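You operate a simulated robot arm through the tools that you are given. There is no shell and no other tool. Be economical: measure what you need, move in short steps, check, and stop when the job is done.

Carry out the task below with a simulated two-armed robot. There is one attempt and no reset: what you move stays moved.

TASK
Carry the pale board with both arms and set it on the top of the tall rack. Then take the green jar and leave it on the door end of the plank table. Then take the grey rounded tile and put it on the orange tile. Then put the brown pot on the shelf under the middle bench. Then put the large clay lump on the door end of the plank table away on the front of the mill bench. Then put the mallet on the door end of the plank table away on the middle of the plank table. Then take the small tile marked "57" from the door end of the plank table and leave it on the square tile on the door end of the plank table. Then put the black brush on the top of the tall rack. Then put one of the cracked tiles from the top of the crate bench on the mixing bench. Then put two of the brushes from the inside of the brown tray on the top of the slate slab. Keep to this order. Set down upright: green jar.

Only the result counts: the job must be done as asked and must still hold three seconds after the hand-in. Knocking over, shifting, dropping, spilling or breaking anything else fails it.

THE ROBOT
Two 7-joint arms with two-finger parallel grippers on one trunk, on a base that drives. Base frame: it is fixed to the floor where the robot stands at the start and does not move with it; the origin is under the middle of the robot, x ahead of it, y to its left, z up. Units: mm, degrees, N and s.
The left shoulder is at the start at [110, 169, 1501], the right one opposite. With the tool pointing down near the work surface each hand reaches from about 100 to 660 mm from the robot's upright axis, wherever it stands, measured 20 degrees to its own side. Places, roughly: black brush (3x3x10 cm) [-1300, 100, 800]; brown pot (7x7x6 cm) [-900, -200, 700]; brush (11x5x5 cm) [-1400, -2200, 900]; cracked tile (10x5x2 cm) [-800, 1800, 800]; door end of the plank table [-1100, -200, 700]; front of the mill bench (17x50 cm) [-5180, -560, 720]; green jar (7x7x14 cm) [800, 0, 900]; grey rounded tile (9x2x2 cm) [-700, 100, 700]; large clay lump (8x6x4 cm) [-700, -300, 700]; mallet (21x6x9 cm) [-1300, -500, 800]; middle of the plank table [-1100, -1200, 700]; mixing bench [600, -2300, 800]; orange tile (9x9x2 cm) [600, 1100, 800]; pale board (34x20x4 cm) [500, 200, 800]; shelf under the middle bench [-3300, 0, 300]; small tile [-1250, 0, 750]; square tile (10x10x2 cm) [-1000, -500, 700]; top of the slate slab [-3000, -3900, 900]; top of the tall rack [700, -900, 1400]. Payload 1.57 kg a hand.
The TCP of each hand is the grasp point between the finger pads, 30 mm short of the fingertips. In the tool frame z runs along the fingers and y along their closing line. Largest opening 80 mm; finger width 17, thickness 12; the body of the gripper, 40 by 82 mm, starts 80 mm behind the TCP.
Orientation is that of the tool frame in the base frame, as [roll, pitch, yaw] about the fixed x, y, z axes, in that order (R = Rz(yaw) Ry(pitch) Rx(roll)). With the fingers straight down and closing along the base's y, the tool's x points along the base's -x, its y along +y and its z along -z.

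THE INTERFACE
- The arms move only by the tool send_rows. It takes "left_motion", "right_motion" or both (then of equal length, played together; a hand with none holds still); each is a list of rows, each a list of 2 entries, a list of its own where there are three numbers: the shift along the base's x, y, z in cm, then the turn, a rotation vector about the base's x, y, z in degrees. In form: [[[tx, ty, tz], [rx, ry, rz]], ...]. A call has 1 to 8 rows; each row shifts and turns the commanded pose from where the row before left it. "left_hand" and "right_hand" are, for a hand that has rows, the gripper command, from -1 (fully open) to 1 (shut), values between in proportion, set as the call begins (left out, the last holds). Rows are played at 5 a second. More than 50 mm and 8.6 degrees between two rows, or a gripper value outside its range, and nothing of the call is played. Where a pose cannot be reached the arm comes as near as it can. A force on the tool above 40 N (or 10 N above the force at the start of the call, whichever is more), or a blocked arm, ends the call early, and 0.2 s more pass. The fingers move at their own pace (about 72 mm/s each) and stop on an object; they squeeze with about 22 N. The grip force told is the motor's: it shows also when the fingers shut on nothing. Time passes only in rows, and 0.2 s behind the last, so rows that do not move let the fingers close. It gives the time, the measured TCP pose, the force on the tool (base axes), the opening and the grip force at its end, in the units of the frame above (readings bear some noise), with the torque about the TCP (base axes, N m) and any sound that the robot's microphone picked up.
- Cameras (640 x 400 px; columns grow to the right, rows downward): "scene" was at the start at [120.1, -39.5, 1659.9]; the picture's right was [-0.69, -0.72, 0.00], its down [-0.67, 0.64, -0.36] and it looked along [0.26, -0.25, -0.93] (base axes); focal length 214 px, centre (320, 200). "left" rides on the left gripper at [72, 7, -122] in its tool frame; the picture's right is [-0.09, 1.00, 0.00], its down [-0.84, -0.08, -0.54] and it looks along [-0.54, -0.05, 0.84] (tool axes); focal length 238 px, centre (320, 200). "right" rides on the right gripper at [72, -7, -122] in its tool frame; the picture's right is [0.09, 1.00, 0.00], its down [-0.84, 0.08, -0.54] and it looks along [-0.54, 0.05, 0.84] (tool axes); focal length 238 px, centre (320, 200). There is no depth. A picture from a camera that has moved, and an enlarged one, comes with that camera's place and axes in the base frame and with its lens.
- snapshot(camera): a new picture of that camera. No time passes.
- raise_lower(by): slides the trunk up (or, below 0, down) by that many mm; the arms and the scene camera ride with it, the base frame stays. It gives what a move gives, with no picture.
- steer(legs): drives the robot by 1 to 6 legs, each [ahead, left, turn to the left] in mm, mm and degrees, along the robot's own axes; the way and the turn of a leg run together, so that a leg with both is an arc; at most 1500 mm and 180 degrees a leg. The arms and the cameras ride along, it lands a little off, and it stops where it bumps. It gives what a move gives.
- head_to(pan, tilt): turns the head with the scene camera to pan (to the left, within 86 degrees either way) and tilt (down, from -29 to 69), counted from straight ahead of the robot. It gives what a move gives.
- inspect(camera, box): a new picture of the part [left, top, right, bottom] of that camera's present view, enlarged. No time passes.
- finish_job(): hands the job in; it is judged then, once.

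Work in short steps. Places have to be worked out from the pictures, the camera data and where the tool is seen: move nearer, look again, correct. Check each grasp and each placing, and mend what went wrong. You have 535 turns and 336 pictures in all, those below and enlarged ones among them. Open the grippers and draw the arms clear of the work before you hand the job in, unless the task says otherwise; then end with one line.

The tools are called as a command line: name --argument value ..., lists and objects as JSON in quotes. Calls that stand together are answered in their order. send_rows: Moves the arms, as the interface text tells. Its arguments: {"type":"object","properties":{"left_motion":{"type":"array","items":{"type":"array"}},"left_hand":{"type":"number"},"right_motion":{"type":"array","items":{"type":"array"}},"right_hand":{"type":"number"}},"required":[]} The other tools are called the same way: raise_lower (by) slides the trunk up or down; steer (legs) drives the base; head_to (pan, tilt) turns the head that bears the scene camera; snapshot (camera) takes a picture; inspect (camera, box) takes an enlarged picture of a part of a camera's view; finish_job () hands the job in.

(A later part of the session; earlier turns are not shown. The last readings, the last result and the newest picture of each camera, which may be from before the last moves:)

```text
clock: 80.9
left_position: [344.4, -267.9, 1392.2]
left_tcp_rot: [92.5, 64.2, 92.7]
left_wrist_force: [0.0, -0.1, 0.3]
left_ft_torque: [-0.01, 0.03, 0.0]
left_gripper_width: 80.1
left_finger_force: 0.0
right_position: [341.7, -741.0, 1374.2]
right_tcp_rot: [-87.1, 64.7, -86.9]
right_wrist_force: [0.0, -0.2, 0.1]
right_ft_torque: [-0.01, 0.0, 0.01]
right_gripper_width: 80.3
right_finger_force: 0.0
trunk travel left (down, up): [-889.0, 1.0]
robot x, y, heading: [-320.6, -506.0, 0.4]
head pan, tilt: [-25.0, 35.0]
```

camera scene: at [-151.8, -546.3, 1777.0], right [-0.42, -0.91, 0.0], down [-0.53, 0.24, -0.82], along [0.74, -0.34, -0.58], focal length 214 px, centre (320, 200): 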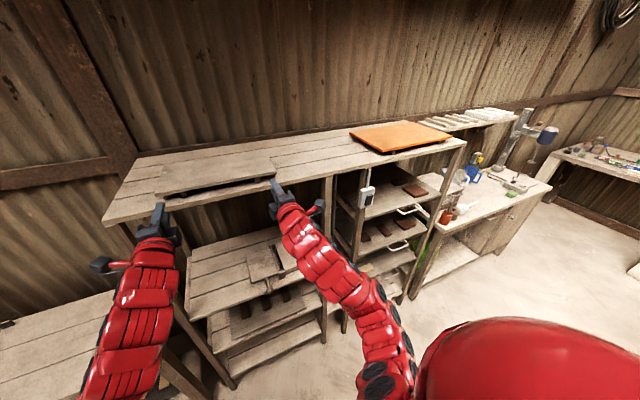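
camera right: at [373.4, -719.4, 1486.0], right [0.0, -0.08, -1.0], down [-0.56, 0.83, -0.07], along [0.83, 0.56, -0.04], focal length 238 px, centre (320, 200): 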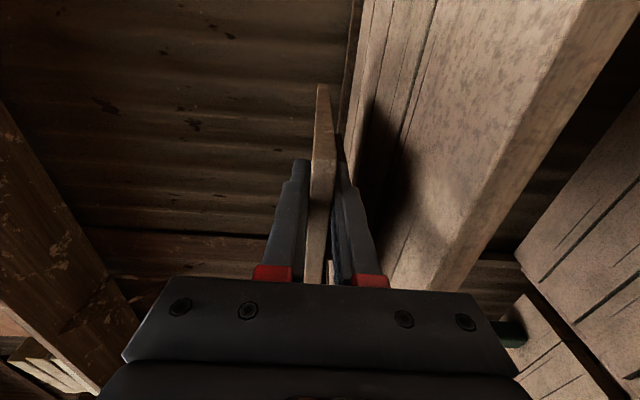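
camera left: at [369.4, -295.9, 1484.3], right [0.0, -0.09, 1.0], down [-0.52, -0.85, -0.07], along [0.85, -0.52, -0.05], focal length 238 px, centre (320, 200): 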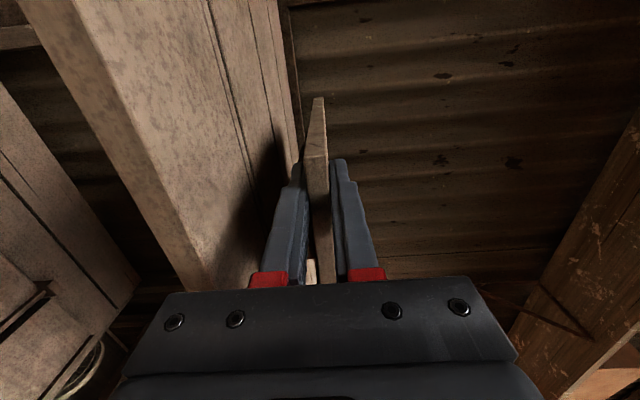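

Both roll fine; finish roll and begin pitching down while lowering and pulling back.

send_rows --left_motion '[[[0, 0, -1], [-8, 0, 0]], [[0, 0, -1], [-8, 0, 0]], [[0, 0, -1], [-8, 0, 0]], [[-2, 0, -3], [0, 8, 0]], [[-2, 0, -3], [0, 8, 0]], [[-2, 0, -3], [0, 8, 0]], [[-2, 0, -3], [0, 8, 0]], [[-2, 0, -3], [0, 8, 0]]]' --right_motion '[[[0, 0, -1], [8, 0, 0]], [[0, 0, -1], [8, 0, 0]], [[0, 0, -1], [8, 0, 0]], [[-2, 0, -3], [0, 8, 0]], [[-2, 0, -3], [0, 8, 0]], [[-2, 0, -3], [0, 8, 0]], [[-2, 0, -3], [0, 8, 0]], [[-2, 0, -3], [0, 8, 0]]]'

send_rows --left_motion '[[[-2, 0, -3], [0, 8, 0]], [[-2, 0, -3], [0, 8, 0]], [[-2, 0, -3], [0, 8, 0]], [[-2, 0, -2], [0, 8, 0]], [[-1, 0, -2], [0, 8, 0]], [[-1, 0, -2], [0, 8, 0]]]' --right_motion '[[[-2, 0, -3], [0, 8, 0]], [[-2, 0, -3], [0, 8, 0]], [[-2, 0, -3], [0, 8, 0]], [[-2, 0, -2], [0, 8, 0]], [[-1, 0, -2], [0, 8, 0]], [[-1, 0, -2], [0, 8, 0]]]'

snapshot --camera "scene"

```text
clock: 82.7
left_position: [265.6, -269.4, 1160.3]
left_tcp_rot: [178.1, 48.5, 177.3]
left_wrist_force: [0.4, 0.6, -0.1]
left_ft_torque: [-0.05, -0.06, 0.01]
left_gripper_width: 80.0
left_finger_force: 0.0
left hand out of reach, approached as far as the arm can: row 4, 5, 6, 7
right_position: [279.1, -744.7, 1169.7]
right_tcp_rot: [-178.1, 53.8, -177.6]
right_wrist_force: [-1.0, -0.4, -0.1]
right_ft_torque: [0.05, 0.02, 0.02]
right_gripper_width: 80.0
right_finger_force: 0.1
right hand out of reach, approached as far as the arm can: row 4, 5, 6, 7, 8
trunk travel left (down, up): [-889.0, 1.0]
robot x, y, heading: [-320.1, -510.8, 0.3]
head pan, tilt: [-25.0, 35.0]
```

```text
clock: 84.1
left_position: [168.1, -271.1, 1012.8]
left_tcp_rot: [-179.9, 0.6, 178.1]
left_wrist_force: [-0.6, 0.8, -0.9]
left_ft_torque: [-0.02, 0.0, 0.01]
left_gripper_width: 79.6
left_finger_force: 0.0
right_position: [181.8, -744.5, 1020.3]
right_tcp_rot: [-179.9, 3.1, -178.6]
right_wrist_force: [0.9, -0.6, 0.7]
right_ft_torque: [0.01, 0.03, 0.0]
right_gripper_width: 80.1
right_finger_force: 0.1
trunk travel left (down, up): [-889.0, 1.0]
robot x, y, heading: [-320.2, -508.2, 0.2]
head pan, tilt: [-25.0, 35.0]
```

```text
283 pictures are left
camera scene: at [-158.8, -546.4, 1777.8], right [-0.42, -0.91, 0.0], down [-0.52, 0.24, -0.82], along [0.74, -0.34, -0.57], focal length 214 px, centre (320, 200)
```

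scene: 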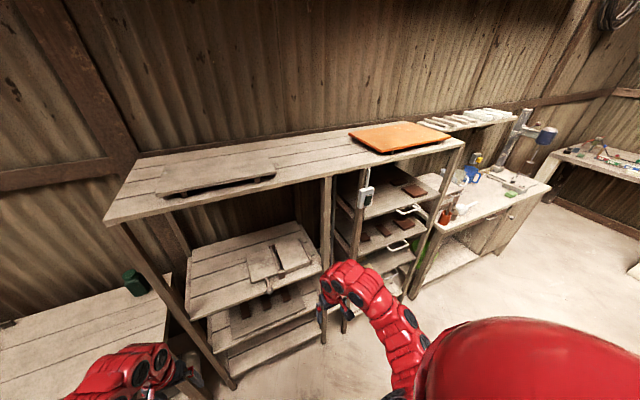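

Board well placed. Now the jar (~(765,−8) on the bench): drive left and forward so the right hand can reach it; the hands ride at z≈1015, above everything on the bench.

steer --legs '[[0, 700, 0], [300, 0, 0]]'

head_to --pan -15 --tilt 50

snapshot --camera "scene"

snapshot --camera "right"

```text
clock: 89.6
left_position: [459.6, 433.2, 1013.4]
left_tcp_rot: [-179.8, 0.8, 178.3]
left_wrist_force: [-0.5, 0.4, 0.0]
left_ft_torque: [-0.01, -0.04, 0.02]
left_gripper_width: 80.1
left_finger_force: 0.0
right_position: [472.3, -39.2, 1022.3]
right_tcp_rot: [-179.8, 3.3, -178.4]
right_wrist_force: [0.3, 0.5, 0.4]
right_ft_torque: [0.0, 0.02, 0.02]
right_gripper_width: 79.9
right_finger_force: 0.1
trunk travel left (down, up): [-889.0, 1.0]
robot x, y, heading: [-28.3, 192.3, 0.5]
head pan, tilt: [-25.0, 35.0]
```

```text
clock: 90.4
left_position: [458.4, 433.3, 1012.3]
left_tcp_rot: [-179.9, 0.7, 178.2]
left_wrist_force: [1.1, 0.3, -0.8]
left_ft_torque: [0.01, 0.01, -0.03]
left_gripper_width: 79.8
left_finger_force: 0.0
right_position: [472.8, -40.8, 1023.1]
right_tcp_rot: [-179.8, 3.2, -178.4]
right_wrist_force: [0.8, 0.4, -0.3]
right_ft_torque: [0.01, 0.02, -0.02]
right_gripper_width: 79.9
right_finger_force: 0.1
trunk travel left (down, up): [-889.0, 1.0]
robot x, y, heading: [-29.7, 193.3, 1.0]
head pan, tilt: [-15.0, 50.0]
```

```text
282 pictures are left
camera scene: at [127.1, 174.4, 1756.3], right [-0.25, -0.97, 0.0], down [-0.74, 0.19, -0.64], along [0.62, -0.16, -0.77], focal length 214 px, centre (320, 200)
```

scene: 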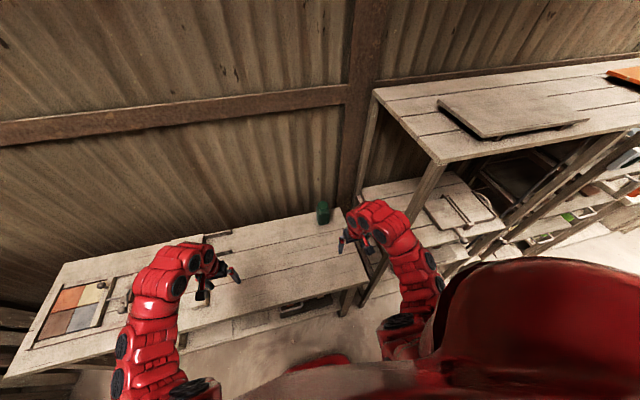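

```text
281 pictures are left
camera right: at [394.8, -47.5, 1140.1], right [-0.12, 0.99, -0.01], down [0.8, 0.1, 0.59], along [0.58, 0.06, -0.81], focal length 238 px, centre (320, 200)
```

right: 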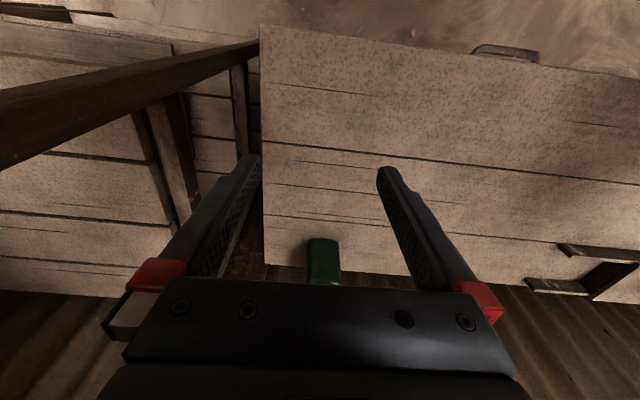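

Jar centre ≈(768,−4). Drive 160 mm forward so it falls in reach; correct the right hand's tilt and yaw.

steer --legs '[[160, 0, -0.8]]'

send_rows --right_motion '[[[1, 0, 0], [0, 3.2, -1.6]], [[3, 0.5, -0.5], [0, 0, 0]], [[3, 0.5, -0.5], [0, 0, 0]]]'

snapshot --camera "right"

snapshot --camera "scene"

```text
clock: 91.8
left_position: [619.9, 424.5, 1012.5]
left_tcp_rot: [-179.9, 0.9, 177.2]
left_wrist_force: [0.0, -0.7, -0.1]
left_ft_torque: [-0.05, -0.02, -0.01]
left_gripper_width: 79.9
left_finger_force: 0.0
right_position: [625.8, -49.9, 1022.4]
right_tcp_rot: [-179.9, 3.4, -179.4]
right_wrist_force: [-0.1, 0.2, -0.1]
right_ft_torque: [-0.02, 0.01, 0.0]
right_gripper_width: 79.9
right_finger_force: 0.0
trunk travel left (down, up): [-889.0, 1.0]
robot x, y, heading: [130.6, 195.8, -0.2]
head pan, tilt: [-15.0, 50.0]
```

```text
clock: 92.6
left_position: [622.0, 425.5, 1012.1]
left_tcp_rot: [-179.9, 0.7, 177.2]
left_wrist_force: [-0.4, -0.7, 0.0]
left_ft_torque: [0.0, 0.01, 0.0]
left_gripper_width: 79.9
left_finger_force: 0.1
right_position: [698.0, -39.0, 1010.6]
right_tcp_rot: [-179.8, -0.2, 178.9]
right_wrist_force: [-0.1, -0.6, 1.4]
right_ft_torque: [0.01, 0.01, -0.01]
right_gripper_width: 80.2
right_finger_force: 0.0
trunk travel left (down, up): [-889.0, 1.0]
robot x, y, heading: [131.4, 193.8, -0.3]
head pan, tilt: [-15.0, 50.0]
```

```text
280 pictures are left
camera right: at [625.8, -42.6, 1133.6], right [-0.07, 1.0, 0.0], down [0.84, 0.06, 0.54], along [0.54, 0.04, -0.84], focal length 238 px, centre (320, 200)
```

right: 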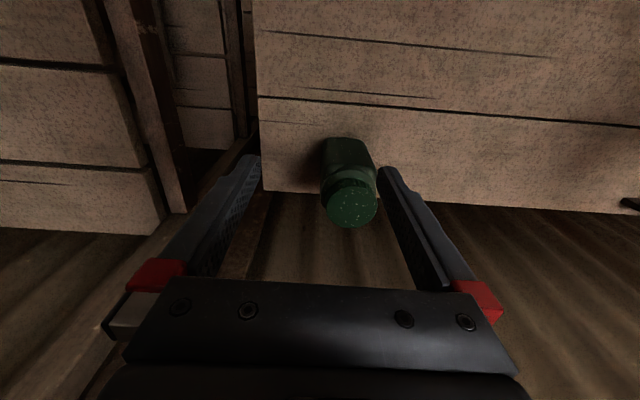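

```text
279 pictures are left
camera scene: at [286.6, 172.8, 1756.1], right [-0.27, -0.96, 0.0], down [-0.74, 0.2, -0.64], along [0.62, -0.17, -0.77], focal length 214 px, centre (320, 200)
```

scene: 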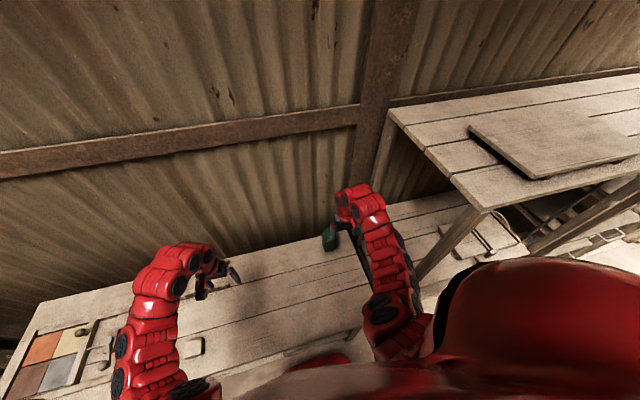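

Cap seen at ≈(760,0). Move above it and check alignment.

send_rows --right_motion '[[[2, 1.3, 0], [0, 0, 0.5]], [[2, 1.3, 0], [0, 0, 0.5]], [[2.2, 1.3, -0.5], [0, 0, 0]], [[0, 0, 0], [0, 0, 0]]]'

snapshot --camera "right"

```text
clock: 93.6
left_position: [621.2, 423.5, 1012.2]
left_tcp_rot: [-179.9, 0.8, 177.3]
left_wrist_force: [0.2, 0.0, 0.5]
left_ft_torque: [-0.01, 0.0, 0.03]
left_gripper_width: 79.9
left_finger_force: 0.1
right_position: [759.7, -0.9, 1007.6]
right_tcp_rot: [-179.7, 0.1, 180.0]
right_wrist_force: [-0.4, -0.6, 0.1]
right_ft_torque: [0.01, 0.01, 0.0]
right_gripper_width: 79.9
right_finger_force: 0.0
trunk travel left (down, up): [-889.0, 1.0]
robot x, y, heading: [130.1, 191.8, -0.4]
head pan, tilt: [-15.0, 50.0]
```

```text
278 pictures are left
camera right: at [686.5, -5.3, 1130.5], right [-0.09, 1.0, 0.0], down [0.84, 0.08, 0.54], along [0.54, 0.05, -0.84], focal length 238 px, centre (320, 200)
```

right: 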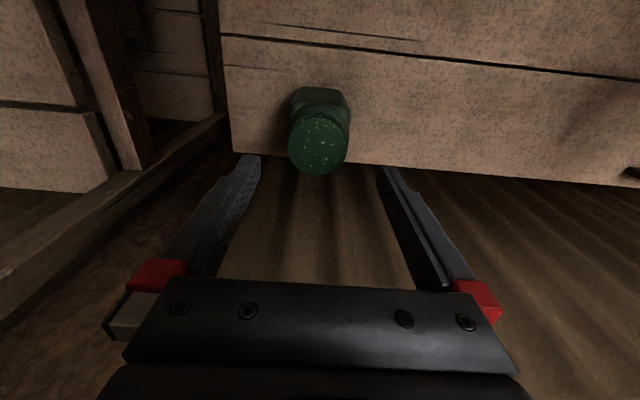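

Cap at ≈(752,0), top z≈945. Shift x −8 and descend to 945, check.

send_rows --right_motion '[[[-0.8, 0.1, -2], [0, 0, 0]], [[0, 0, -2.5], [0, 0, 0]], [[0, 0, -1.5], [0, 0, 0]]]'

snapshot --camera "right"

```text
clock: 94.4
left_position: [623.1, 424.2, 1012.4]
left_tcp_rot: [-179.9, 0.7, 177.3]
left_wrist_force: [-0.2, 0.4, -0.2]
left_ft_torque: [0.04, 0.01, -0.02]
left_gripper_width: 79.8
left_finger_force: 0.0
right_position: [750.5, 0.9, 946.7]
right_tcp_rot: [-179.8, 0.1, 179.9]
right_wrist_force: [-1.3, -0.8, 0.1]
right_ft_torque: [-0.01, 0.0, 0.03]
right_gripper_width: 79.7
right_finger_force: 0.1
trunk travel left (down, up): [-889.0, 1.0]
robot x, y, heading: [131.7, 194.5, -0.7]
head pan, tilt: [-15.0, 50.0]
```

```text
277 pictures are left
camera right: at [678.1, -4.2, 1069.0], right [-0.09, 1.0, 0.0], down [0.84, 0.08, 0.54], along [0.54, 0.05, -0.84], focal length 238 px, centre (320, 200)
```

right: 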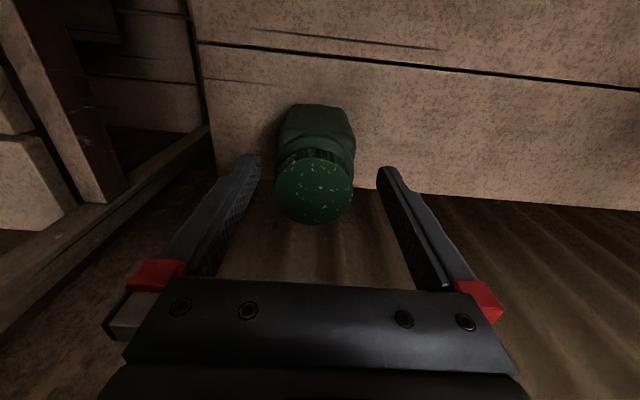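

Aligned. Descend to z≈888 and close on the jar body.

send_rows --right_motion '[[[0, -0.25, -1.5], [0, 0, 0]], [[0, 0, -1.5], [0, 0, 0]], [[0, 0, -1.5], [0, 0, 0]], [[0, 0, -1.3], [0, 0, 0]]]'

send_rows --right_motion '[[[0, 0, 0], [0, 0, 0]], [[0, 0, 0], [0, 0, 0]], [[0, 0, 0], [0, 0, 0]]]' --right_hand 1

snapshot --camera "right"

```text
clock: 95.4
left_position: [622.1, 424.1, 1012.6]
left_tcp_rot: [-179.9, 0.6, 177.2]
left_wrist_force: [0.8, 1.2, 0.0]
left_ft_torque: [0.02, -0.01, 0.01]
left_gripper_width: 79.9
left_finger_force: 0.0
right_position: [751.5, -1.2, 887.3]
right_tcp_rot: [-179.8, 0.0, 180.0]
right_wrist_force: [0.2, 0.7, -0.1]
right_ft_torque: [-0.03, 0.0, -0.01]
right_gripper_width: 79.9
right_finger_force: 0.1
trunk travel left (down, up): [-889.0, 1.0]
robot x, y, heading: [128.6, 194.4, -0.4]
head pan, tilt: [-15.0, 50.0]
```

```text
clock: 96.2
left_position: [622.4, 422.8, 1012.4]
left_tcp_rot: [-179.8, 0.8, 177.4]
left_wrist_force: [0.3, -0.5, -0.4]
left_ft_torque: [-0.01, 0.02, 0.02]
left_gripper_width: 79.9
left_finger_force: 0.0
right_position: [750.6, -2.7, 886.8]
right_tcp_rot: [-179.8, 0.2, 180.0]
right_wrist_force: [0.8, -1.8, 3.5]
right_ft_torque: [0.14, 0.02, -0.01]
right_gripper_width: 60.6
right_finger_force: 21.6
trunk travel left (down, up): [-889.0, 1.0]
robot x, y, heading: [130.2, 192.8, -0.4]
head pan, tilt: [-15.0, 50.0]
```

```text
276 pictures are left
camera right: at [678.6, -7.5, 1010.9], right [-0.09, 1.0, 0.0], down [0.84, 0.08, 0.54], along [0.54, 0.05, -0.84], focal length 238 px, centre (320, 200)
```

right: 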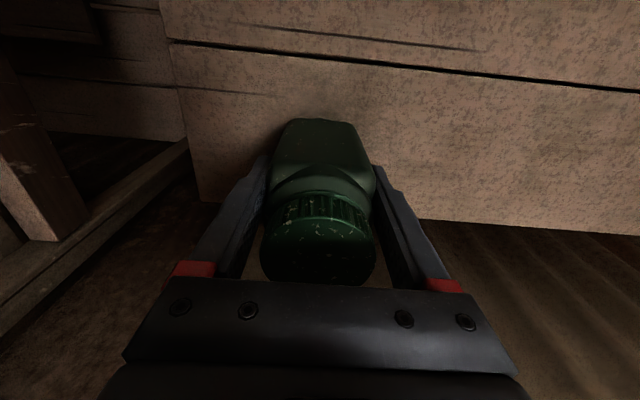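

Jar gripped. Lift, back off, and tuck in before turning.

send_rows --right_motion '[[[0, 0, 2], [0, 0, 0]], [[0, 0, 2.5], [0, 0, 0]], [[0, 0, 2.5], [0, 0, 0]], [[-2, 0, 2], [0, 0, 0]]]'

steer --legs '[[-250, 0, 0]]'

send_rows --left_motion '[[[-2.5, 0, 0], [0, 0, 0]], [[-2.5, 0, 0], [0, 0, 0]], [[-2.5, 0, 0], [0, 0, 0]], [[-2.5, 0, 0], [0, 0, 0]], [[-2, 0, 0], [0, 0, 0]], [[0, 0, 0], [0, 0, 0]]]' --right_motion '[[[-4, -0.5, 0], [0, 0, 0]], [[-4, -0.5, 0], [0, 0, 0]], [[-4, -0.5, 0], [0, 0, 0]], [[-4, -0.5, 0], [0, 0, 0]], [[-4, -0.5, 0], [0, 0, 0]], [[-4, 0, 0], [0, 0, 0]]]'

```text
clock: 97.2
left_position: [621.0, 423.9, 1012.9]
left_tcp_rot: [-180.0, 0.8, 177.4]
left_wrist_force: [-1.0, -0.2, -0.9]
left_ft_torque: [0.01, 0.0, 0.04]
left_gripper_width: 79.9
left_finger_force: 0.1
right_position: [729.5, -3.2, 977.7]
right_tcp_rot: [-179.8, 0.0, -180.0]
right_wrist_force: [-0.2, -0.4, -3.4]
right_ft_torque: [-0.04, -0.01, 0.01]
right_gripper_width: 60.3
right_finger_force: 21.6
trunk travel left (down, up): [-889.0, 1.0]
robot x, y, heading: [133.8, 192.9, -0.3]
head pan, tilt: [-15.0, 50.0]
```

```text
clock: 99.0
left_position: [374.9, 427.2, 1011.6]
left_tcp_rot: [-179.9, 0.8, 177.4]
left_wrist_force: [-0.5, -0.6, -0.7]
left_ft_torque: [-0.01, 0.01, 0.02]
left_gripper_width: 80.1
left_finger_force: 0.1
right_position: [485.4, 0.2, 976.4]
right_tcp_rot: [-179.8, -0.1, -179.8]
right_wrist_force: [-1.2, -0.4, -3.9]
right_ft_torque: [-0.01, 0.01, 0.01]
right_gripper_width: 60.5
right_finger_force: 22.0
trunk travel left (down, up): [-889.0, 1.0]
robot x, y, heading: [-118.5, 194.2, -0.1]
head pan, tilt: [-15.0, 50.0]
```

```text
clock: 100.4
left_position: [258.1, 427.9, 1010.9]
left_tcp_rot: [-179.8, 0.6, 177.5]
left_wrist_force: [-0.9, 0.1, 0.8]
left_ft_torque: [0.0, -0.03, 0.01]
left_gripper_width: 80.4
left_finger_force: 0.0
left hand out of reach, approached as far as the arm can: row 5
right_position: [241.3, -24.8, 975.1]
right_tcp_rot: [-179.8, 0.0, -179.7]
right_wrist_force: [-0.6, 0.8, -4.0]
right_ft_torque: [-0.04, 0.07, 0.02]
right_gripper_width: 60.6
right_finger_force: 21.9
trunk travel left (down, up): [-889.0, 1.0]
robot x, y, heading: [-118.2, 194.2, -0.3]
head pan, tilt: [-15.0, 50.0]
```

Now turn to face the plank table.

steer --legs '[[-30, 0, 0], [0, 0, 180]]'

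head_to --pan 0 --tilt 45

snapshot --camera "scene"

head_to --pan 35 --tilt 30

snapshot --camera "scene"

```text
clock: 108.6
left_position: [-523.2, -41.9, 1010.4]
left_tcp_rot: [-179.9, 0.6, -2.0]
left_wrist_force: [1.0, -0.5, -0.6]
left_ft_torque: [-0.05, -0.03, 0.0]
left_gripper_width: 80.0
left_finger_force: 0.1
right_position: [-509.9, 412.3, 975.0]
right_tcp_rot: [-179.8, -0.1, 0.6]
right_wrist_force: [0.3, 0.1, -3.8]
right_ft_torque: [0.04, -0.01, 0.01]
right_gripper_width: 60.8
right_finger_force: 21.7
trunk travel left (down, up): [-889.0, 1.0]
robot x, y, heading: [-147.5, 194.5, -179.7]
head pan, tilt: [-15.0, 50.0]
```

```text
clock: 109.4
left_position: [-522.1, -40.9, 1010.4]
left_tcp_rot: [-179.8, 0.5, -2.1]
left_wrist_force: [-0.3, -0.1, 0.9]
left_ft_torque: [-0.02, -0.02, -0.01]
left_gripper_width: 80.1
left_finger_force: 0.1
right_position: [-509.7, 412.6, 974.8]
right_tcp_rot: [-179.8, -0.2, 0.8]
right_wrist_force: [-0.4, 1.1, -3.7]
right_ft_torque: [0.0, -0.05, 0.02]
right_gripper_width: 60.8
right_finger_force: 22.1
trunk travel left (down, up): [-889.0, 1.0]
robot x, y, heading: [-148.8, 195.9, -179.6]
head pan, tilt: [0.0, 45.0]
```

```text
275 pictures are left
camera scene: at [-309.7, 194.1, 1763.2], right [0.0, 1.0, 0.0], down [0.71, 0.0, -0.71], along [-0.71, 0.0, -0.71], focal length 214 px, centre (320, 200)
```

scene: 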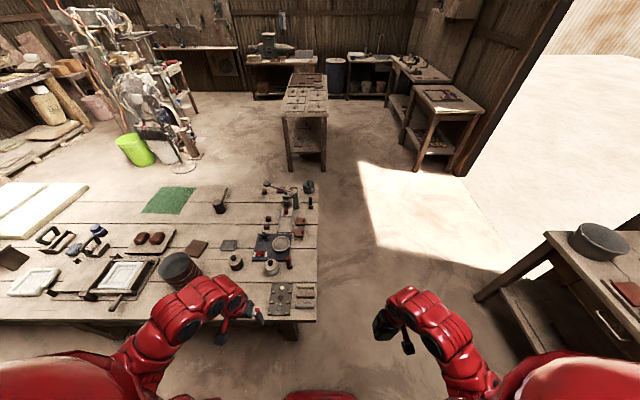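

```text
clock: 110.4
left_position: [-522.6, -41.5, 1010.8]
left_tcp_rot: [-179.8, 0.6, -2.1]
left_wrist_force: [0.5, -0.3, -1.0]
left_ft_torque: [-0.02, -0.01, 0.01]
left_gripper_width: 80.0
left_finger_force: 0.0
right_position: [-511.7, 412.7, 974.1]
right_tcp_rot: [-179.8, -0.1, 0.6]
right_wrist_force: [0.0, 0.3, -4.6]
right_ft_torque: [0.0, -0.08, 0.01]
right_gripper_width: 60.3
right_finger_force: 22.3
trunk travel left (down, up): [-889.0, 1.0]
robot x, y, heading: [-144.9, 197.4, -179.9]
head pan, tilt: [35.0, 30.0]
```

```text
274 pictures are left
camera scene: at [-302.4, 142.3, 1785.8], right [-0.58, 0.82, 0.0], down [0.41, 0.29, -0.87], along [-0.71, -0.5, -0.5], focal length 214 px, centre (320, 200)
```

scene: 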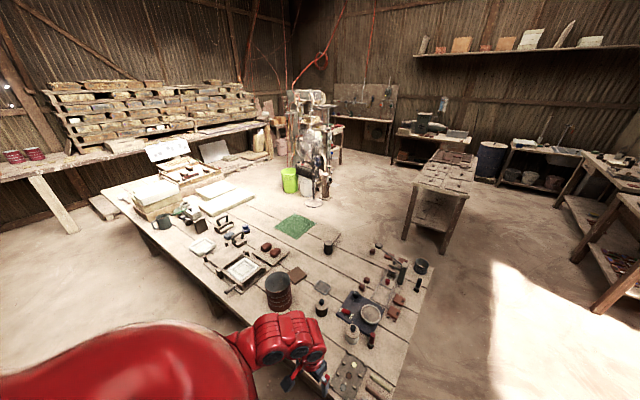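

I zoom on the door end of the plank table.

inspect --camera "scene" --box '[240, 210, 440, 335]'

head_to --pan 10 --tilt 42

inspect --camera "scene" --box '[180, 150, 440, 320]'

```text
3.20 times, centred on (340, 272) of scene
camera zoom: at [-302.4, 142.3, 1785.8], right [-0.58, 0.82, 0.0], down [0.41, 0.29, -0.87], along [-0.71, -0.5, -0.5], focal length 686 px, centre (256, -32)
```

zoom: 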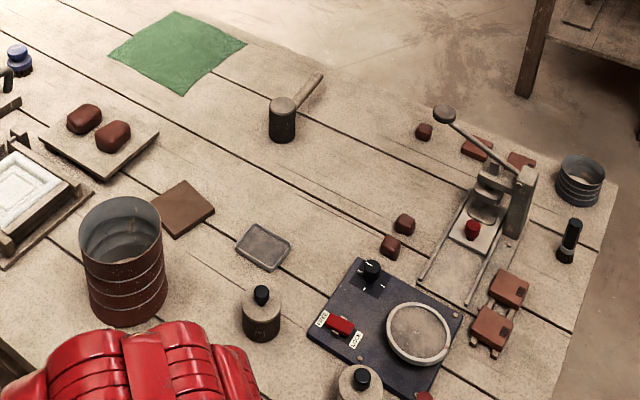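

```text
clock: 111.3
left_position: [-523.8, -41.3, 1010.6]
left_tcp_rot: [-179.9, 0.5, -2.1]
left_wrist_force: [-0.5, -0.1, -0.2]
left_ft_torque: [0.01, 0.04, 0.01]
left_gripper_width: 80.1
left_finger_force: 0.1
right_position: [-509.0, 412.8, 974.6]
right_tcp_rot: [-179.8, -0.1, 0.7]
right_wrist_force: [-0.2, 0.3, -4.3]
right_ft_torque: [-0.01, -0.03, 0.01]
right_gripper_width: 60.5
right_finger_force: 21.8
trunk travel left (down, up): [-889.0, 1.0]
robot x, y, heading: [-146.6, 195.5, -179.6]
head pan, tilt: [10.0, 42.0]
```

```text
2.35 times, centred on (310, 235) of scene
camera zoom: at [-310.7, 179.4, 1767.6], right [-0.18, 0.98, 0.0], down [0.66, 0.12, -0.74], along [-0.73, -0.13, -0.67], focal length 505 px, centre (344, 118)
```

zoom: 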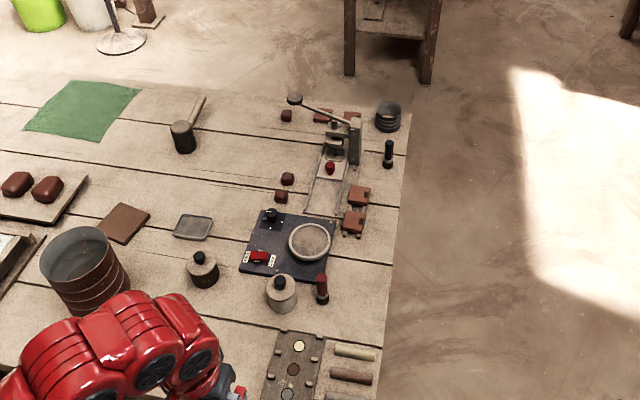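

The near strip of the table is partly hidden by the left arm; the left wrist camera looks right at it.

snapshot --camera "left"

```text
271 pictures are left
camera left: at [-449.5, -51.9, 1131.4], right [-0.13, -0.99, 0.0], down [-0.83, 0.11, 0.55], along [-0.55, 0.07, -0.83], focal length 238 px, centre (320, 200)
```

left: 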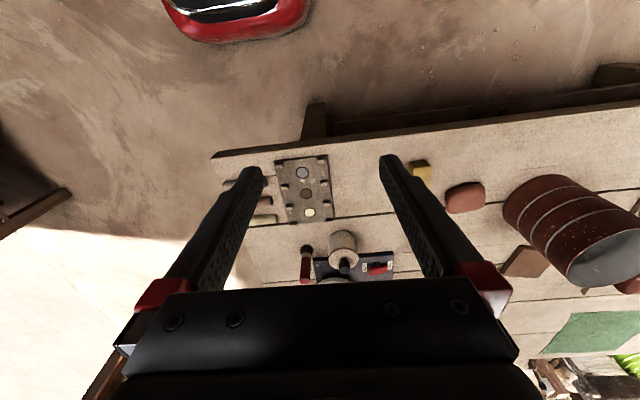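

Free spot at ≈(−690,−118), between the disc slab (y>−37) and the yellow block (y≈−220). Drive sideways so the right hand reaches it.

steer --legs '[[0, 500, -0.2]]'

snapshot --camera "right"

snapshot --camera "scene"

```text
clock: 114.2
left_position: [-526.1, -538.1, 1010.4]
left_tcp_rot: [-179.8, 0.4, -2.8]
left_wrist_force: [0.1, -0.1, -0.5]
left_ft_torque: [0.0, 0.01, 0.03]
left_gripper_width: 80.0
left_finger_force: 0.0
right_position: [-507.5, -86.0, 974.0]
right_tcp_rot: [-179.9, 0.0, -0.1]
right_wrist_force: [-0.3, -0.9, -4.8]
right_ft_torque: [-0.02, -0.03, 0.02]
right_gripper_width: 60.7
right_finger_force: 22.3
trunk travel left (down, up): [-889.0, 1.0]
robot x, y, heading: [-149.7, -305.9, 179.6]
head pan, tilt: [10.0, 42.0]
```

```text
270 pictures are left
camera right: at [-436.8, -78.0, 1097.7], right [0.09, -1.0, 0.0], down [-0.84, -0.08, 0.54], along [-0.54, -0.05, -0.84], focal length 238 px, centre (320, 200)
```

right: 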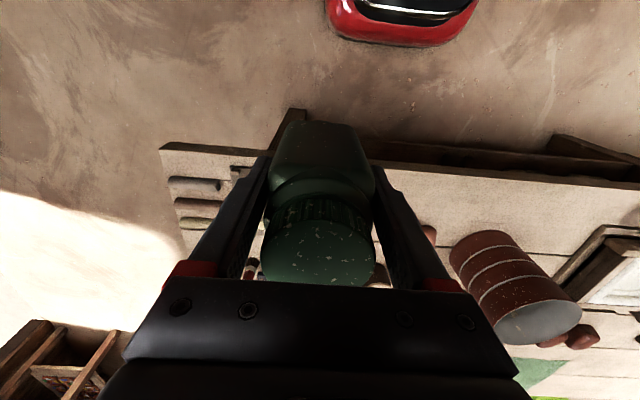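

```text
269 pictures are left
camera scene: at [-311.5, -320.2, 1767.5], right [-0.17, 0.99, 0.0], down [0.66, 0.11, -0.74], along [-0.73, -0.12, -0.67], focal length 214 px, centre (320, 200)
```

scene: 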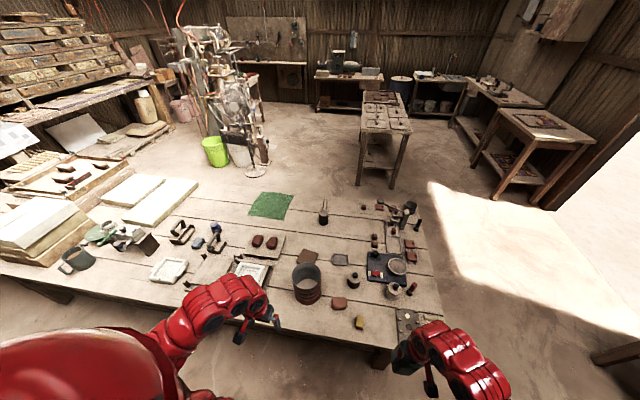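

Zoom to triangulate table height and objects.

inspect --camera "scene" --box '[260, 200, 440, 345]'

```text
2.76 times, centred on (350, 272) of scene
camera zoom: at [-311.5, -320.2, 1767.5], right [-0.17, 0.99, 0.0], down [0.66, 0.11, -0.74], along [-0.73, -0.12, -0.67], focal length 592 px, centre (237, 0)
```

zoom: 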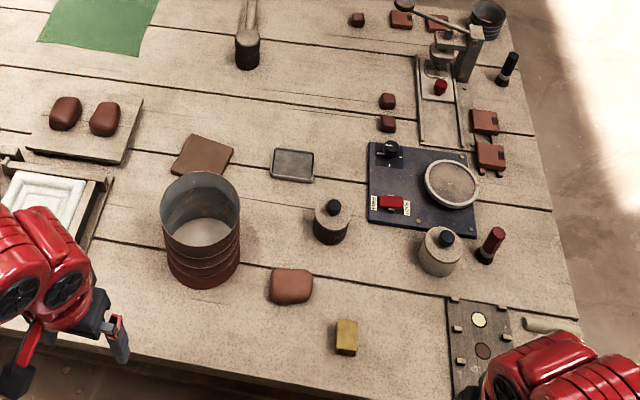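

Table top ≈718. Move the jar to (−690,−118) and descend.

send_rows --right_motion '[[[-3.7, -0.7, 0], [0, 0, 0]], [[-3.7, -0.7, 0], [0, 0, 0]], [[-3.7, -0.7, 0], [0, 0, 0]], [[-3.7, -0.7, 0], [0, 0, 0]], [[-3.5, -0.4, 0], [0, 0, 0]], [[0, 0, -4], [0, 0, 0]], [[0, 0, -4], [0, 0, 0]], [[0, 0, -4], [0, 0, 0]]]'

snapshot --camera "right"

inspect --camera "scene" --box '[260, 240, 440, 385]'

```text
clock: 116.0
left_position: [-527.3, -540.3, 1010.5]
left_tcp_rot: [-180.0, 0.5, -2.6]
left_wrist_force: [0.4, 0.0, 0.4]
left_ft_torque: [0.0, -0.04, -0.03]
left_gripper_width: 79.9
left_finger_force: 0.0
right_position: [-692.7, -119.0, 852.7]
right_tcp_rot: [-179.8, -0.2, 0.0]
right_wrist_force: [0.1, 0.0, -4.3]
right_ft_torque: [-0.03, -0.05, -0.01]
right_gripper_width: 60.3
right_finger_force: 22.4
trunk travel left (down, up): [-889.0, 1.0]
robot x, y, heading: [-146.0, -308.7, 179.6]
head pan, tilt: [10.0, 42.0]
```

```text
267 pictures are left
camera right: at [-621.5, -111.7, 975.6], right [0.09, -1.0, 0.0], down [-0.84, -0.08, 0.54], along [-0.54, -0.05, -0.84], focal length 238 px, centre (320, 200)
```

right: 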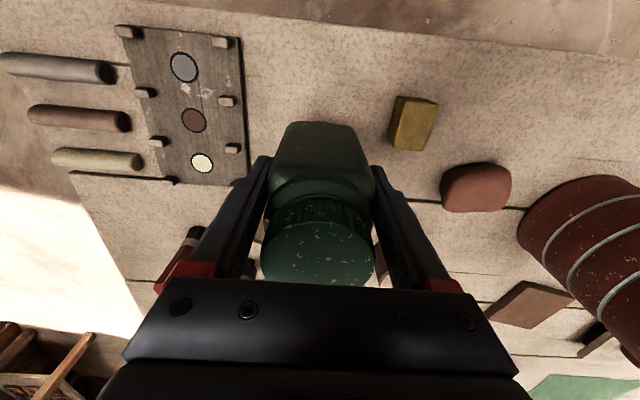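

```text
2.76 times, centred on (350, 312) of scene
camera zoom: at [-312.8, -321.5, 1767.4], right [-0.17, 0.99, 0.0], down [0.66, 0.11, -0.74], along [-0.73, -0.12, -0.67], focal length 592 px, centre (237, -110)
```

zoom: 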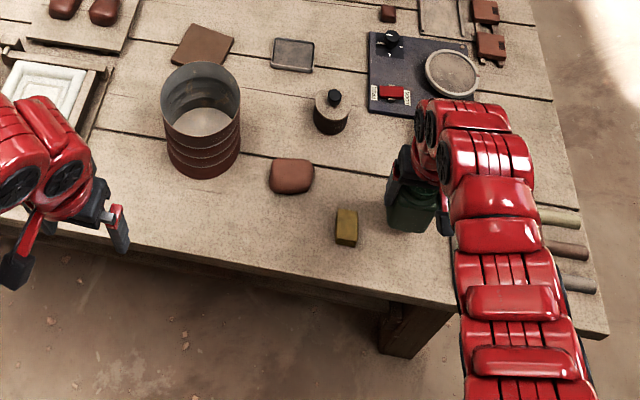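

Spot is clear. Lower guarded.

send_rows --right_motion '[[[0, 0, -1.5], [0, 0, 0]], [[0, 0, -1.5], [0, 0, 0]], [[0, 0, -0.6], [0, 0, 0]], [[0, 0, -0.5], [0, 0, 0]], [[0, 0, -0.4], [0, 0, 0]], [[0, 0, -0.4], [0, 0, 0]], [[0, 0, -0.3], [0, 0, 0]]]'

```text
clock: 117.6
left_position: [-523.8, -539.1, 1011.0]
left_tcp_rot: [-179.9, 0.7, -2.7]
left_wrist_force: [-0.5, -0.2, 0.4]
left_ft_torque: [0.01, 0.0, -0.02]
left_gripper_width: 80.0
left_finger_force: 0.1
right_position: [-690.7, -116.6, 803.6]
right_tcp_rot: [-179.8, -0.1, 0.0]
right_wrist_force: [2.3, 2.1, 15.0]
right_ft_torque: [-0.32, 0.08, -0.12]
right_gripper_width: 60.6
right_finger_force: 22.1
trunk travel left (down, up): [-889.0, 1.0]
robot x, y, heading: [-150.7, -306.6, 179.5]
head pan, tilt: [10.0, 42.0]
```

Contact. Ease 1.5 mm and open.

send_rows --right_motion '[[[0, 0, 0.15], [0, 0, 0]], [[0, 0, 0], [0, 0, 0]]]'

send_rows --right_motion '[[[0, 0, 0], [0, 0, 0]], [[0, 0, 0], [0, 0, 0]]]' --right_hand -1

snapshot --camera "right"

```text
clock: 118.2
left_position: [-525.2, -539.8, 1011.5]
left_tcp_rot: [-179.9, 0.5, -2.7]
left_wrist_force: [0.5, 0.1, 0.2]
left_ft_torque: [0.01, 0.03, -0.01]
left_gripper_width: 79.9
left_finger_force: 0.0
right_position: [-690.1, -117.5, 803.9]
right_tcp_rot: [-179.8, -0.2, 0.0]
right_wrist_force: [0.2, 0.8, -4.9]
right_ft_torque: [-0.01, -0.06, 0.03]
right_gripper_width: 60.4
right_finger_force: 22.3
trunk travel left (down, up): [-889.0, 1.0]
robot x, y, heading: [-146.4, -303.8, 179.6]
head pan, tilt: [10.0, 42.0]
```

```text
clock: 118.8
left_position: [-526.5, -539.4, 1010.1]
left_tcp_rot: [-179.9, 0.6, -2.7]
left_wrist_force: [0.8, -0.2, -0.3]
left_ft_torque: [-0.04, 0.0, 0.0]
left_gripper_width: 79.9
left_finger_force: 0.1
right_position: [-690.7, -118.9, 803.8]
right_tcp_rot: [-179.8, -0.1, 0.0]
right_wrist_force: [-0.5, 0.1, 0.8]
right_ft_torque: [0.04, 0.02, 0.04]
right_gripper_width: 80.0
right_finger_force: 0.0
trunk travel left (down, up): [-889.0, 1.0]
robot x, y, heading: [-149.1, -304.9, 179.7]
head pan, tilt: [10.0, 42.0]
```

```text
265 pictures are left
camera right: at [-619.4, -110.2, 927.8], right [0.09, -1.0, 0.0], down [-0.84, -0.08, 0.54], along [-0.54, -0.05, -0.84], focal length 238 px, centre (320, 200)
```

right: 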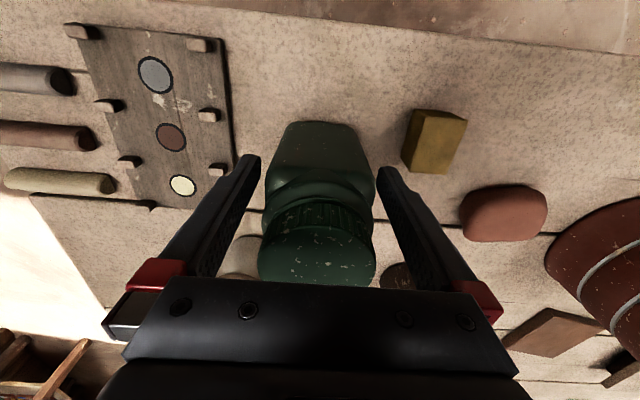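

Jar stands upright. Raise clear and move toward the grey bar (nearest the table edge by the slab).

send_rows --right_motion '[[[0, 0, 4], [0, 0, 0]], [[0, 0, 4], [0, 0, 0]], [[0, 0, 4], [0, 0, 0]], [[0, 0, 4], [0, 0, 0]]]'

steer --legs '[[0, -210, 0.3]]'

snapshot --camera "right"

```text
clock: 119.8
left_position: [-525.4, -537.6, 1011.0]
left_tcp_rot: [-179.9, 0.6, -2.8]
left_wrist_force: [0.4, -0.3, 0.9]
left_ft_torque: [0.02, -0.01, -0.01]
left_gripper_width: 79.9
left_finger_force: 0.1
right_position: [-690.1, -117.3, 965.9]
right_tcp_rot: [-179.9, 0.0, 0.0]
right_wrist_force: [0.0, 0.3, 0.4]
right_ft_torque: [0.01, 0.02, 0.0]
right_gripper_width: 80.0
right_finger_force: 0.1
trunk travel left (down, up): [-889.0, 1.0]
robot x, y, heading: [-147.7, -304.9, 179.7]
head pan, tilt: [10.0, 42.0]
```

```text
clock: 121.5
left_position: [-523.3, -336.3, 1011.1]
left_tcp_rot: [-179.9, 0.5, -2.1]
left_wrist_force: [0.4, -0.5, 0.4]
left_ft_torque: [0.01, 0.0, 0.0]
left_gripper_width: 79.9
left_finger_force: 0.2
right_position: [-692.6, 83.7, 966.2]
right_tcp_rot: [-179.7, -0.1, 0.6]
right_wrist_force: [0.1, 0.0, 0.5]
right_ft_torque: [0.02, 0.03, 0.0]
right_gripper_width: 79.6
right_finger_force: 0.0
trunk travel left (down, up): [-889.0, 1.0]
robot x, y, heading: [-146.4, -100.2, -179.9]
head pan, tilt: [10.0, 42.0]
```

```text
264 pictures are left
camera right: at [-620.5, 92.7, 1089.4], right [0.1, -0.99, 0.0], down [-0.84, -0.09, 0.54], along [-0.54, -0.05, -0.84], focal length 238 px, centre (320, 200)
```

right: 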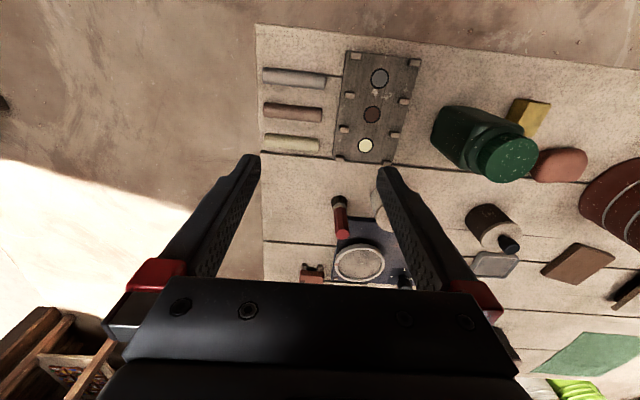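

Grey bar centre ≈(−658,126), axis along y. Rotate the right hand 90° so the fingers close along x.

send_rows --right_motion '[[[0.4, 0.5, 0], [0, 0, 8.2]], [[0.4, 0.5, 0], [0, 0, 8.2]], [[0.4, 0.5, 0], [0, 0, 8.2]], [[0.4, 0.5, 0], [0, 0, 8.2]], [[0.4, 0.5, 0], [0, 0, 8.2]], [[0.4, 0.5, 0], [0, 0, 8.2]], [[0.4, 0.5, 0], [0, 0, 8.2]], [[0.4, 0.5, 0], [0, 0, 8.2]]]' --right_hand 0.25

send_rows --right_motion '[[[0, 0, 0], [0, 0, 8.1]], [[0, 0, 0], [0, 0, 8.1]], [[0, 0, 0], [0, 0, 8.1]]]'

snapshot --camera "right"

```text
clock: 123.3
left_position: [-524.0, -334.7, 1011.5]
left_tcp_rot: [-179.9, 0.6, -2.2]
left_wrist_force: [0.1, -0.5, 0.0]
left_ft_torque: [0.03, 0.03, -0.02]
left_gripper_width: 80.0
left_finger_force: 0.1
right_position: [-660.6, 126.1, 965.7]
right_tcp_rot: [-179.8, -0.1, 66.2]
right_wrist_force: [0.0, 0.8, -0.1]
right_ft_torque: [-0.01, 0.05, 0.0]
right_gripper_width: 29.8
right_finger_force: 0.0
trunk travel left (down, up): [-889.0, 1.0]
robot x, y, heading: [-149.8, -100.5, -180.0]
head pan, tilt: [10.0, 42.0]
```

```text
clock: 124.1
left_position: [-522.4, -334.3, 1011.8]
left_tcp_rot: [-179.9, 0.7, -2.1]
left_wrist_force: [0.0, 0.4, 0.4]
left_ft_torque: [0.02, 0.01, 0.0]
left_gripper_width: 79.8
left_finger_force: 0.1
right_position: [-660.8, 125.9, 965.8]
right_tcp_rot: [-179.9, -0.1, 90.5]
right_wrist_force: [0.3, 0.4, -0.7]
right_ft_torque: [0.0, 0.03, 0.01]
right_gripper_width: 30.2
right_finger_force: 0.0
trunk travel left (down, up): [-889.0, 1.0]
robot x, y, heading: [-145.7, -95.4, -179.9]
head pan, tilt: [10.0, 42.0]
```

```text
263 pictures are left
camera right: at [-667.9, 198.3, 1089.4], right [0.99, 0.1, 0.0], down [0.09, -0.84, 0.54], along [0.05, -0.54, -0.84], focal length 238 px, centre (320, 200)
```

right: 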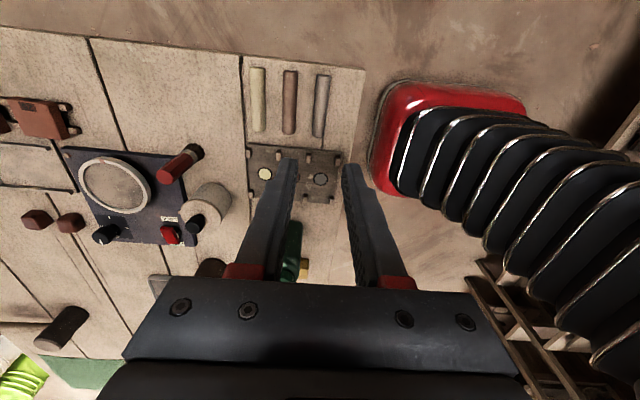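

Bar centre (−662.5,126), aligned. Descend to z≈790 and re-check.

send_rows --right_motion '[[[-0.15, 0, -3.5], [0, 0, 0]], [[0, 0, -3.5], [0, 0, 0]], [[0, 0, -3.5], [0, 0, 0]], [[0, 0, -3.5], [0, 0, 0]], [[0, 0, -3.5], [0, 0, 0]]]'

snapshot --camera "right"

```text
clock: 125.3
left_position: [-524.6, -334.9, 1010.0]
left_tcp_rot: [-179.9, 0.5, -2.2]
left_wrist_force: [0.6, 0.2, 0.0]
left_ft_torque: [0.0, 0.02, -0.02]
left_gripper_width: 80.3
left_finger_force: 0.0
right_position: [-661.9, 125.4, 791.5]
right_tcp_rot: [-179.8, -0.2, 90.5]
right_wrist_force: [1.0, 0.0, -1.0]
right_ft_torque: [0.02, 0.0, 0.0]
right_gripper_width: 29.8
right_finger_force: 0.2
trunk travel left (down, up): [-889.0, 1.0]
robot x, y, heading: [-148.4, -100.2, -179.9]
head pan, tilt: [10.0, 42.0]
```

```text
262 pictures are left
camera right: at [-669.7, 197.8, 914.9], right [0.99, 0.1, 0.0], down [0.09, -0.84, 0.54], along [0.05, -0.54, -0.84], focal length 238 px, centre (320, 200)
```

right: 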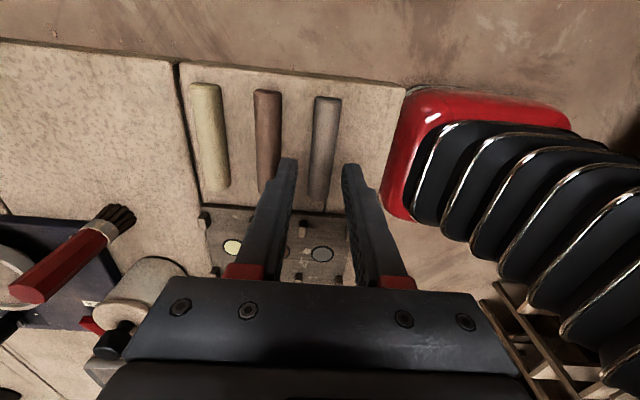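

Well centred. Add 2° yaw, descend to z≈750 and grip.

send_rows --right_motion '[[[0, 0.1, -1.2], [0, 0, 2]], [[0, 0, -1.2], [0, 0, 0]], [[0, 0, -1], [0, 0, 0]], [[0, 0, -0.6], [0, 0, 0]]]'

send_rows --right_motion '[[[0, 0, 0], [0, 0, 0]], [[0, 0, 0], [0, 0, 0]], [[0, 0, 0], [0, 0, 0]]]' --right_hand 1

snapshot --camera "right"

```text
clock: 126.3
left_position: [-524.0, -334.8, 1010.3]
left_tcp_rot: [-179.9, 0.5, -2.3]
left_wrist_force: [0.3, -0.4, -0.5]
left_ft_torque: [0.0, 0.01, 0.02]
left_gripper_width: 79.9
left_finger_force: 0.2
right_position: [-660.9, 126.5, 752.2]
right_tcp_rot: [-179.7, 0.0, 92.4]
right_wrist_force: [-0.2, -0.5, -0.7]
right_ft_torque: [0.0, -0.01, 0.02]
right_gripper_width: 29.8
right_finger_force: 0.1
trunk travel left (down, up): [-889.0, 1.0]
robot x, y, heading: [-148.2, -100.7, -179.9]
head pan, tilt: [10.0, 42.0]
```

```text
clock: 127.1
left_position: [-523.0, -334.4, 1010.7]
left_tcp_rot: [-179.8, 0.6, -2.2]
left_wrist_force: [0.1, 0.2, 0.3]
left_ft_torque: [0.03, -0.01, -0.01]
left_gripper_width: 80.1
left_finger_force: 0.0
right_position: [-661.7, 126.1, 752.7]
right_tcp_rot: [-179.8, -0.1, 92.5]
right_wrist_force: [-0.4, 0.0, 0.0]
right_ft_torque: [-0.01, 0.04, 0.01]
right_gripper_width: 19.2
right_finger_force: 21.8
trunk travel left (down, up): [-889.0, 1.0]
robot x, y, heading: [-146.8, -101.1, -179.7]
head pan, tilt: [10.0, 42.0]
```

```text
261 pictures are left
camera right: at [-670.6, 199.1, 875.0], right [0.99, 0.13, 0.0], down [0.11, -0.83, 0.54], along [0.07, -0.54, -0.84], focal length 238 px, centre (320, 200)
```

right: 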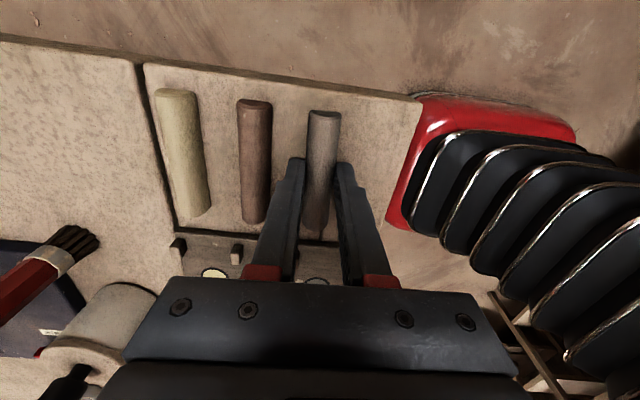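

Grip good (19 mm). Lift, strafe away to y≈400, then turn back toward the bench.

send_rows --right_motion '[[[0, 0, 3], [0, 0, 0]], [[0, 0, 4], [0, 0, 0]], [[0, 0, 4], [0, 0, 0]], [[0, 0, 4], [0, 0, 0]], [[0, 0, 4], [0, 0, 0]], [[2, 0, 2], [0, 0, 0]], [[4, 0, 0], [0, 0, 0]], [[4, 0, 0], [0, 0, 0]]]'

steer --legs '[[0, -550, 0], [0, 0, -180], [0, 500, 0]]'

head_to --pan 0 --tilt 45

snapshot --camera "scene"

```text
clock: 128.9
left_position: [-522.1, -334.6, 1009.9]
left_tcp_rot: [-179.9, 0.5, -2.1]
left_wrist_force: [0.8, -0.1, -0.8]
left_ft_torque: [-0.01, 0.02, 0.02]
left_gripper_width: 79.9
left_finger_force: 0.1
right_position: [-557.5, 128.2, 959.9]
right_tcp_rot: [-179.8, -0.1, 92.4]
right_wrist_force: [0.0, -0.1, -1.5]
right_ft_torque: [-0.02, 0.03, 0.01]
right_gripper_width: 19.1
right_finger_force: 22.0
trunk travel left (down, up): [-889.0, 1.0]
robot x, y, heading: [-149.5, -99.7, -179.8]
head pan, tilt: [10.0, 42.0]
```

```text
clock: 142.0
left_position: [234.2, 1184.9, 1011.5]
left_tcp_rot: [-179.9, 0.6, 177.2]
left_wrist_force: [-1.1, 1.0, 0.1]
left_ft_torque: [0.0, 0.02, -0.02]
left_gripper_width: 80.3
left_finger_force: 0.0
right_position: [266.6, 722.4, 960.7]
right_tcp_rot: [-179.7, -0.1, -88.2]
right_wrist_force: [-0.3, 0.6, -0.7]
right_ft_torque: [-0.03, 0.01, 0.01]
right_gripper_width: 19.0
right_finger_force: 22.2
trunk travel left (down, up): [-889.0, 1.0]
robot x, y, heading: [-143.6, 950.9, -0.5]
head pan, tilt: [10.0, 42.0]
```

```text
clock: 142.7
left_position: [234.9, 1185.4, 1011.4]
left_tcp_rot: [-179.9, 0.6, 177.4]
left_wrist_force: [-0.3, 0.1, 1.1]
left_ft_torque: [-0.05, 0.0, -0.01]
left_gripper_width: 79.9
left_finger_force: 0.0
right_position: [267.5, 724.3, 960.1]
right_tcp_rot: [-179.8, -0.1, -88.2]
right_wrist_force: [-0.7, 0.0, -0.3]
right_ft_torque: [0.01, -0.01, 0.01]
right_gripper_width: 18.9
right_finger_force: 21.8
trunk travel left (down, up): [-889.0, 1.0]
robot x, y, heading: [-143.8, 951.6, -0.6]
head pan, tilt: [0.0, 45.0]
```

```text
260 pictures are left
camera scene: at [17.1, 951.7, 1763.3], right [-0.01, -1.0, 0.0], down [-0.71, 0.0, -0.71], along [0.71, -0.01, -0.71], focal length 214 px, centre (320, 200)
```

scene: 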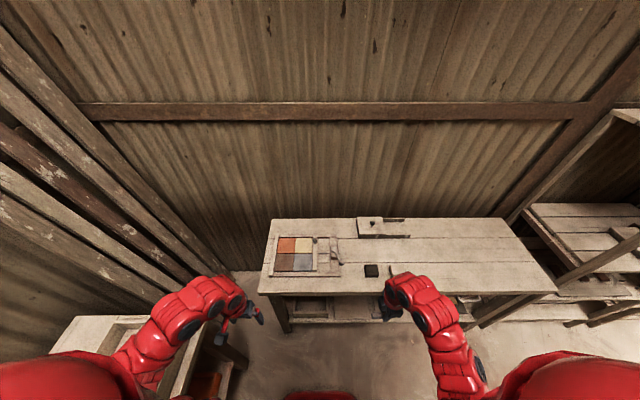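

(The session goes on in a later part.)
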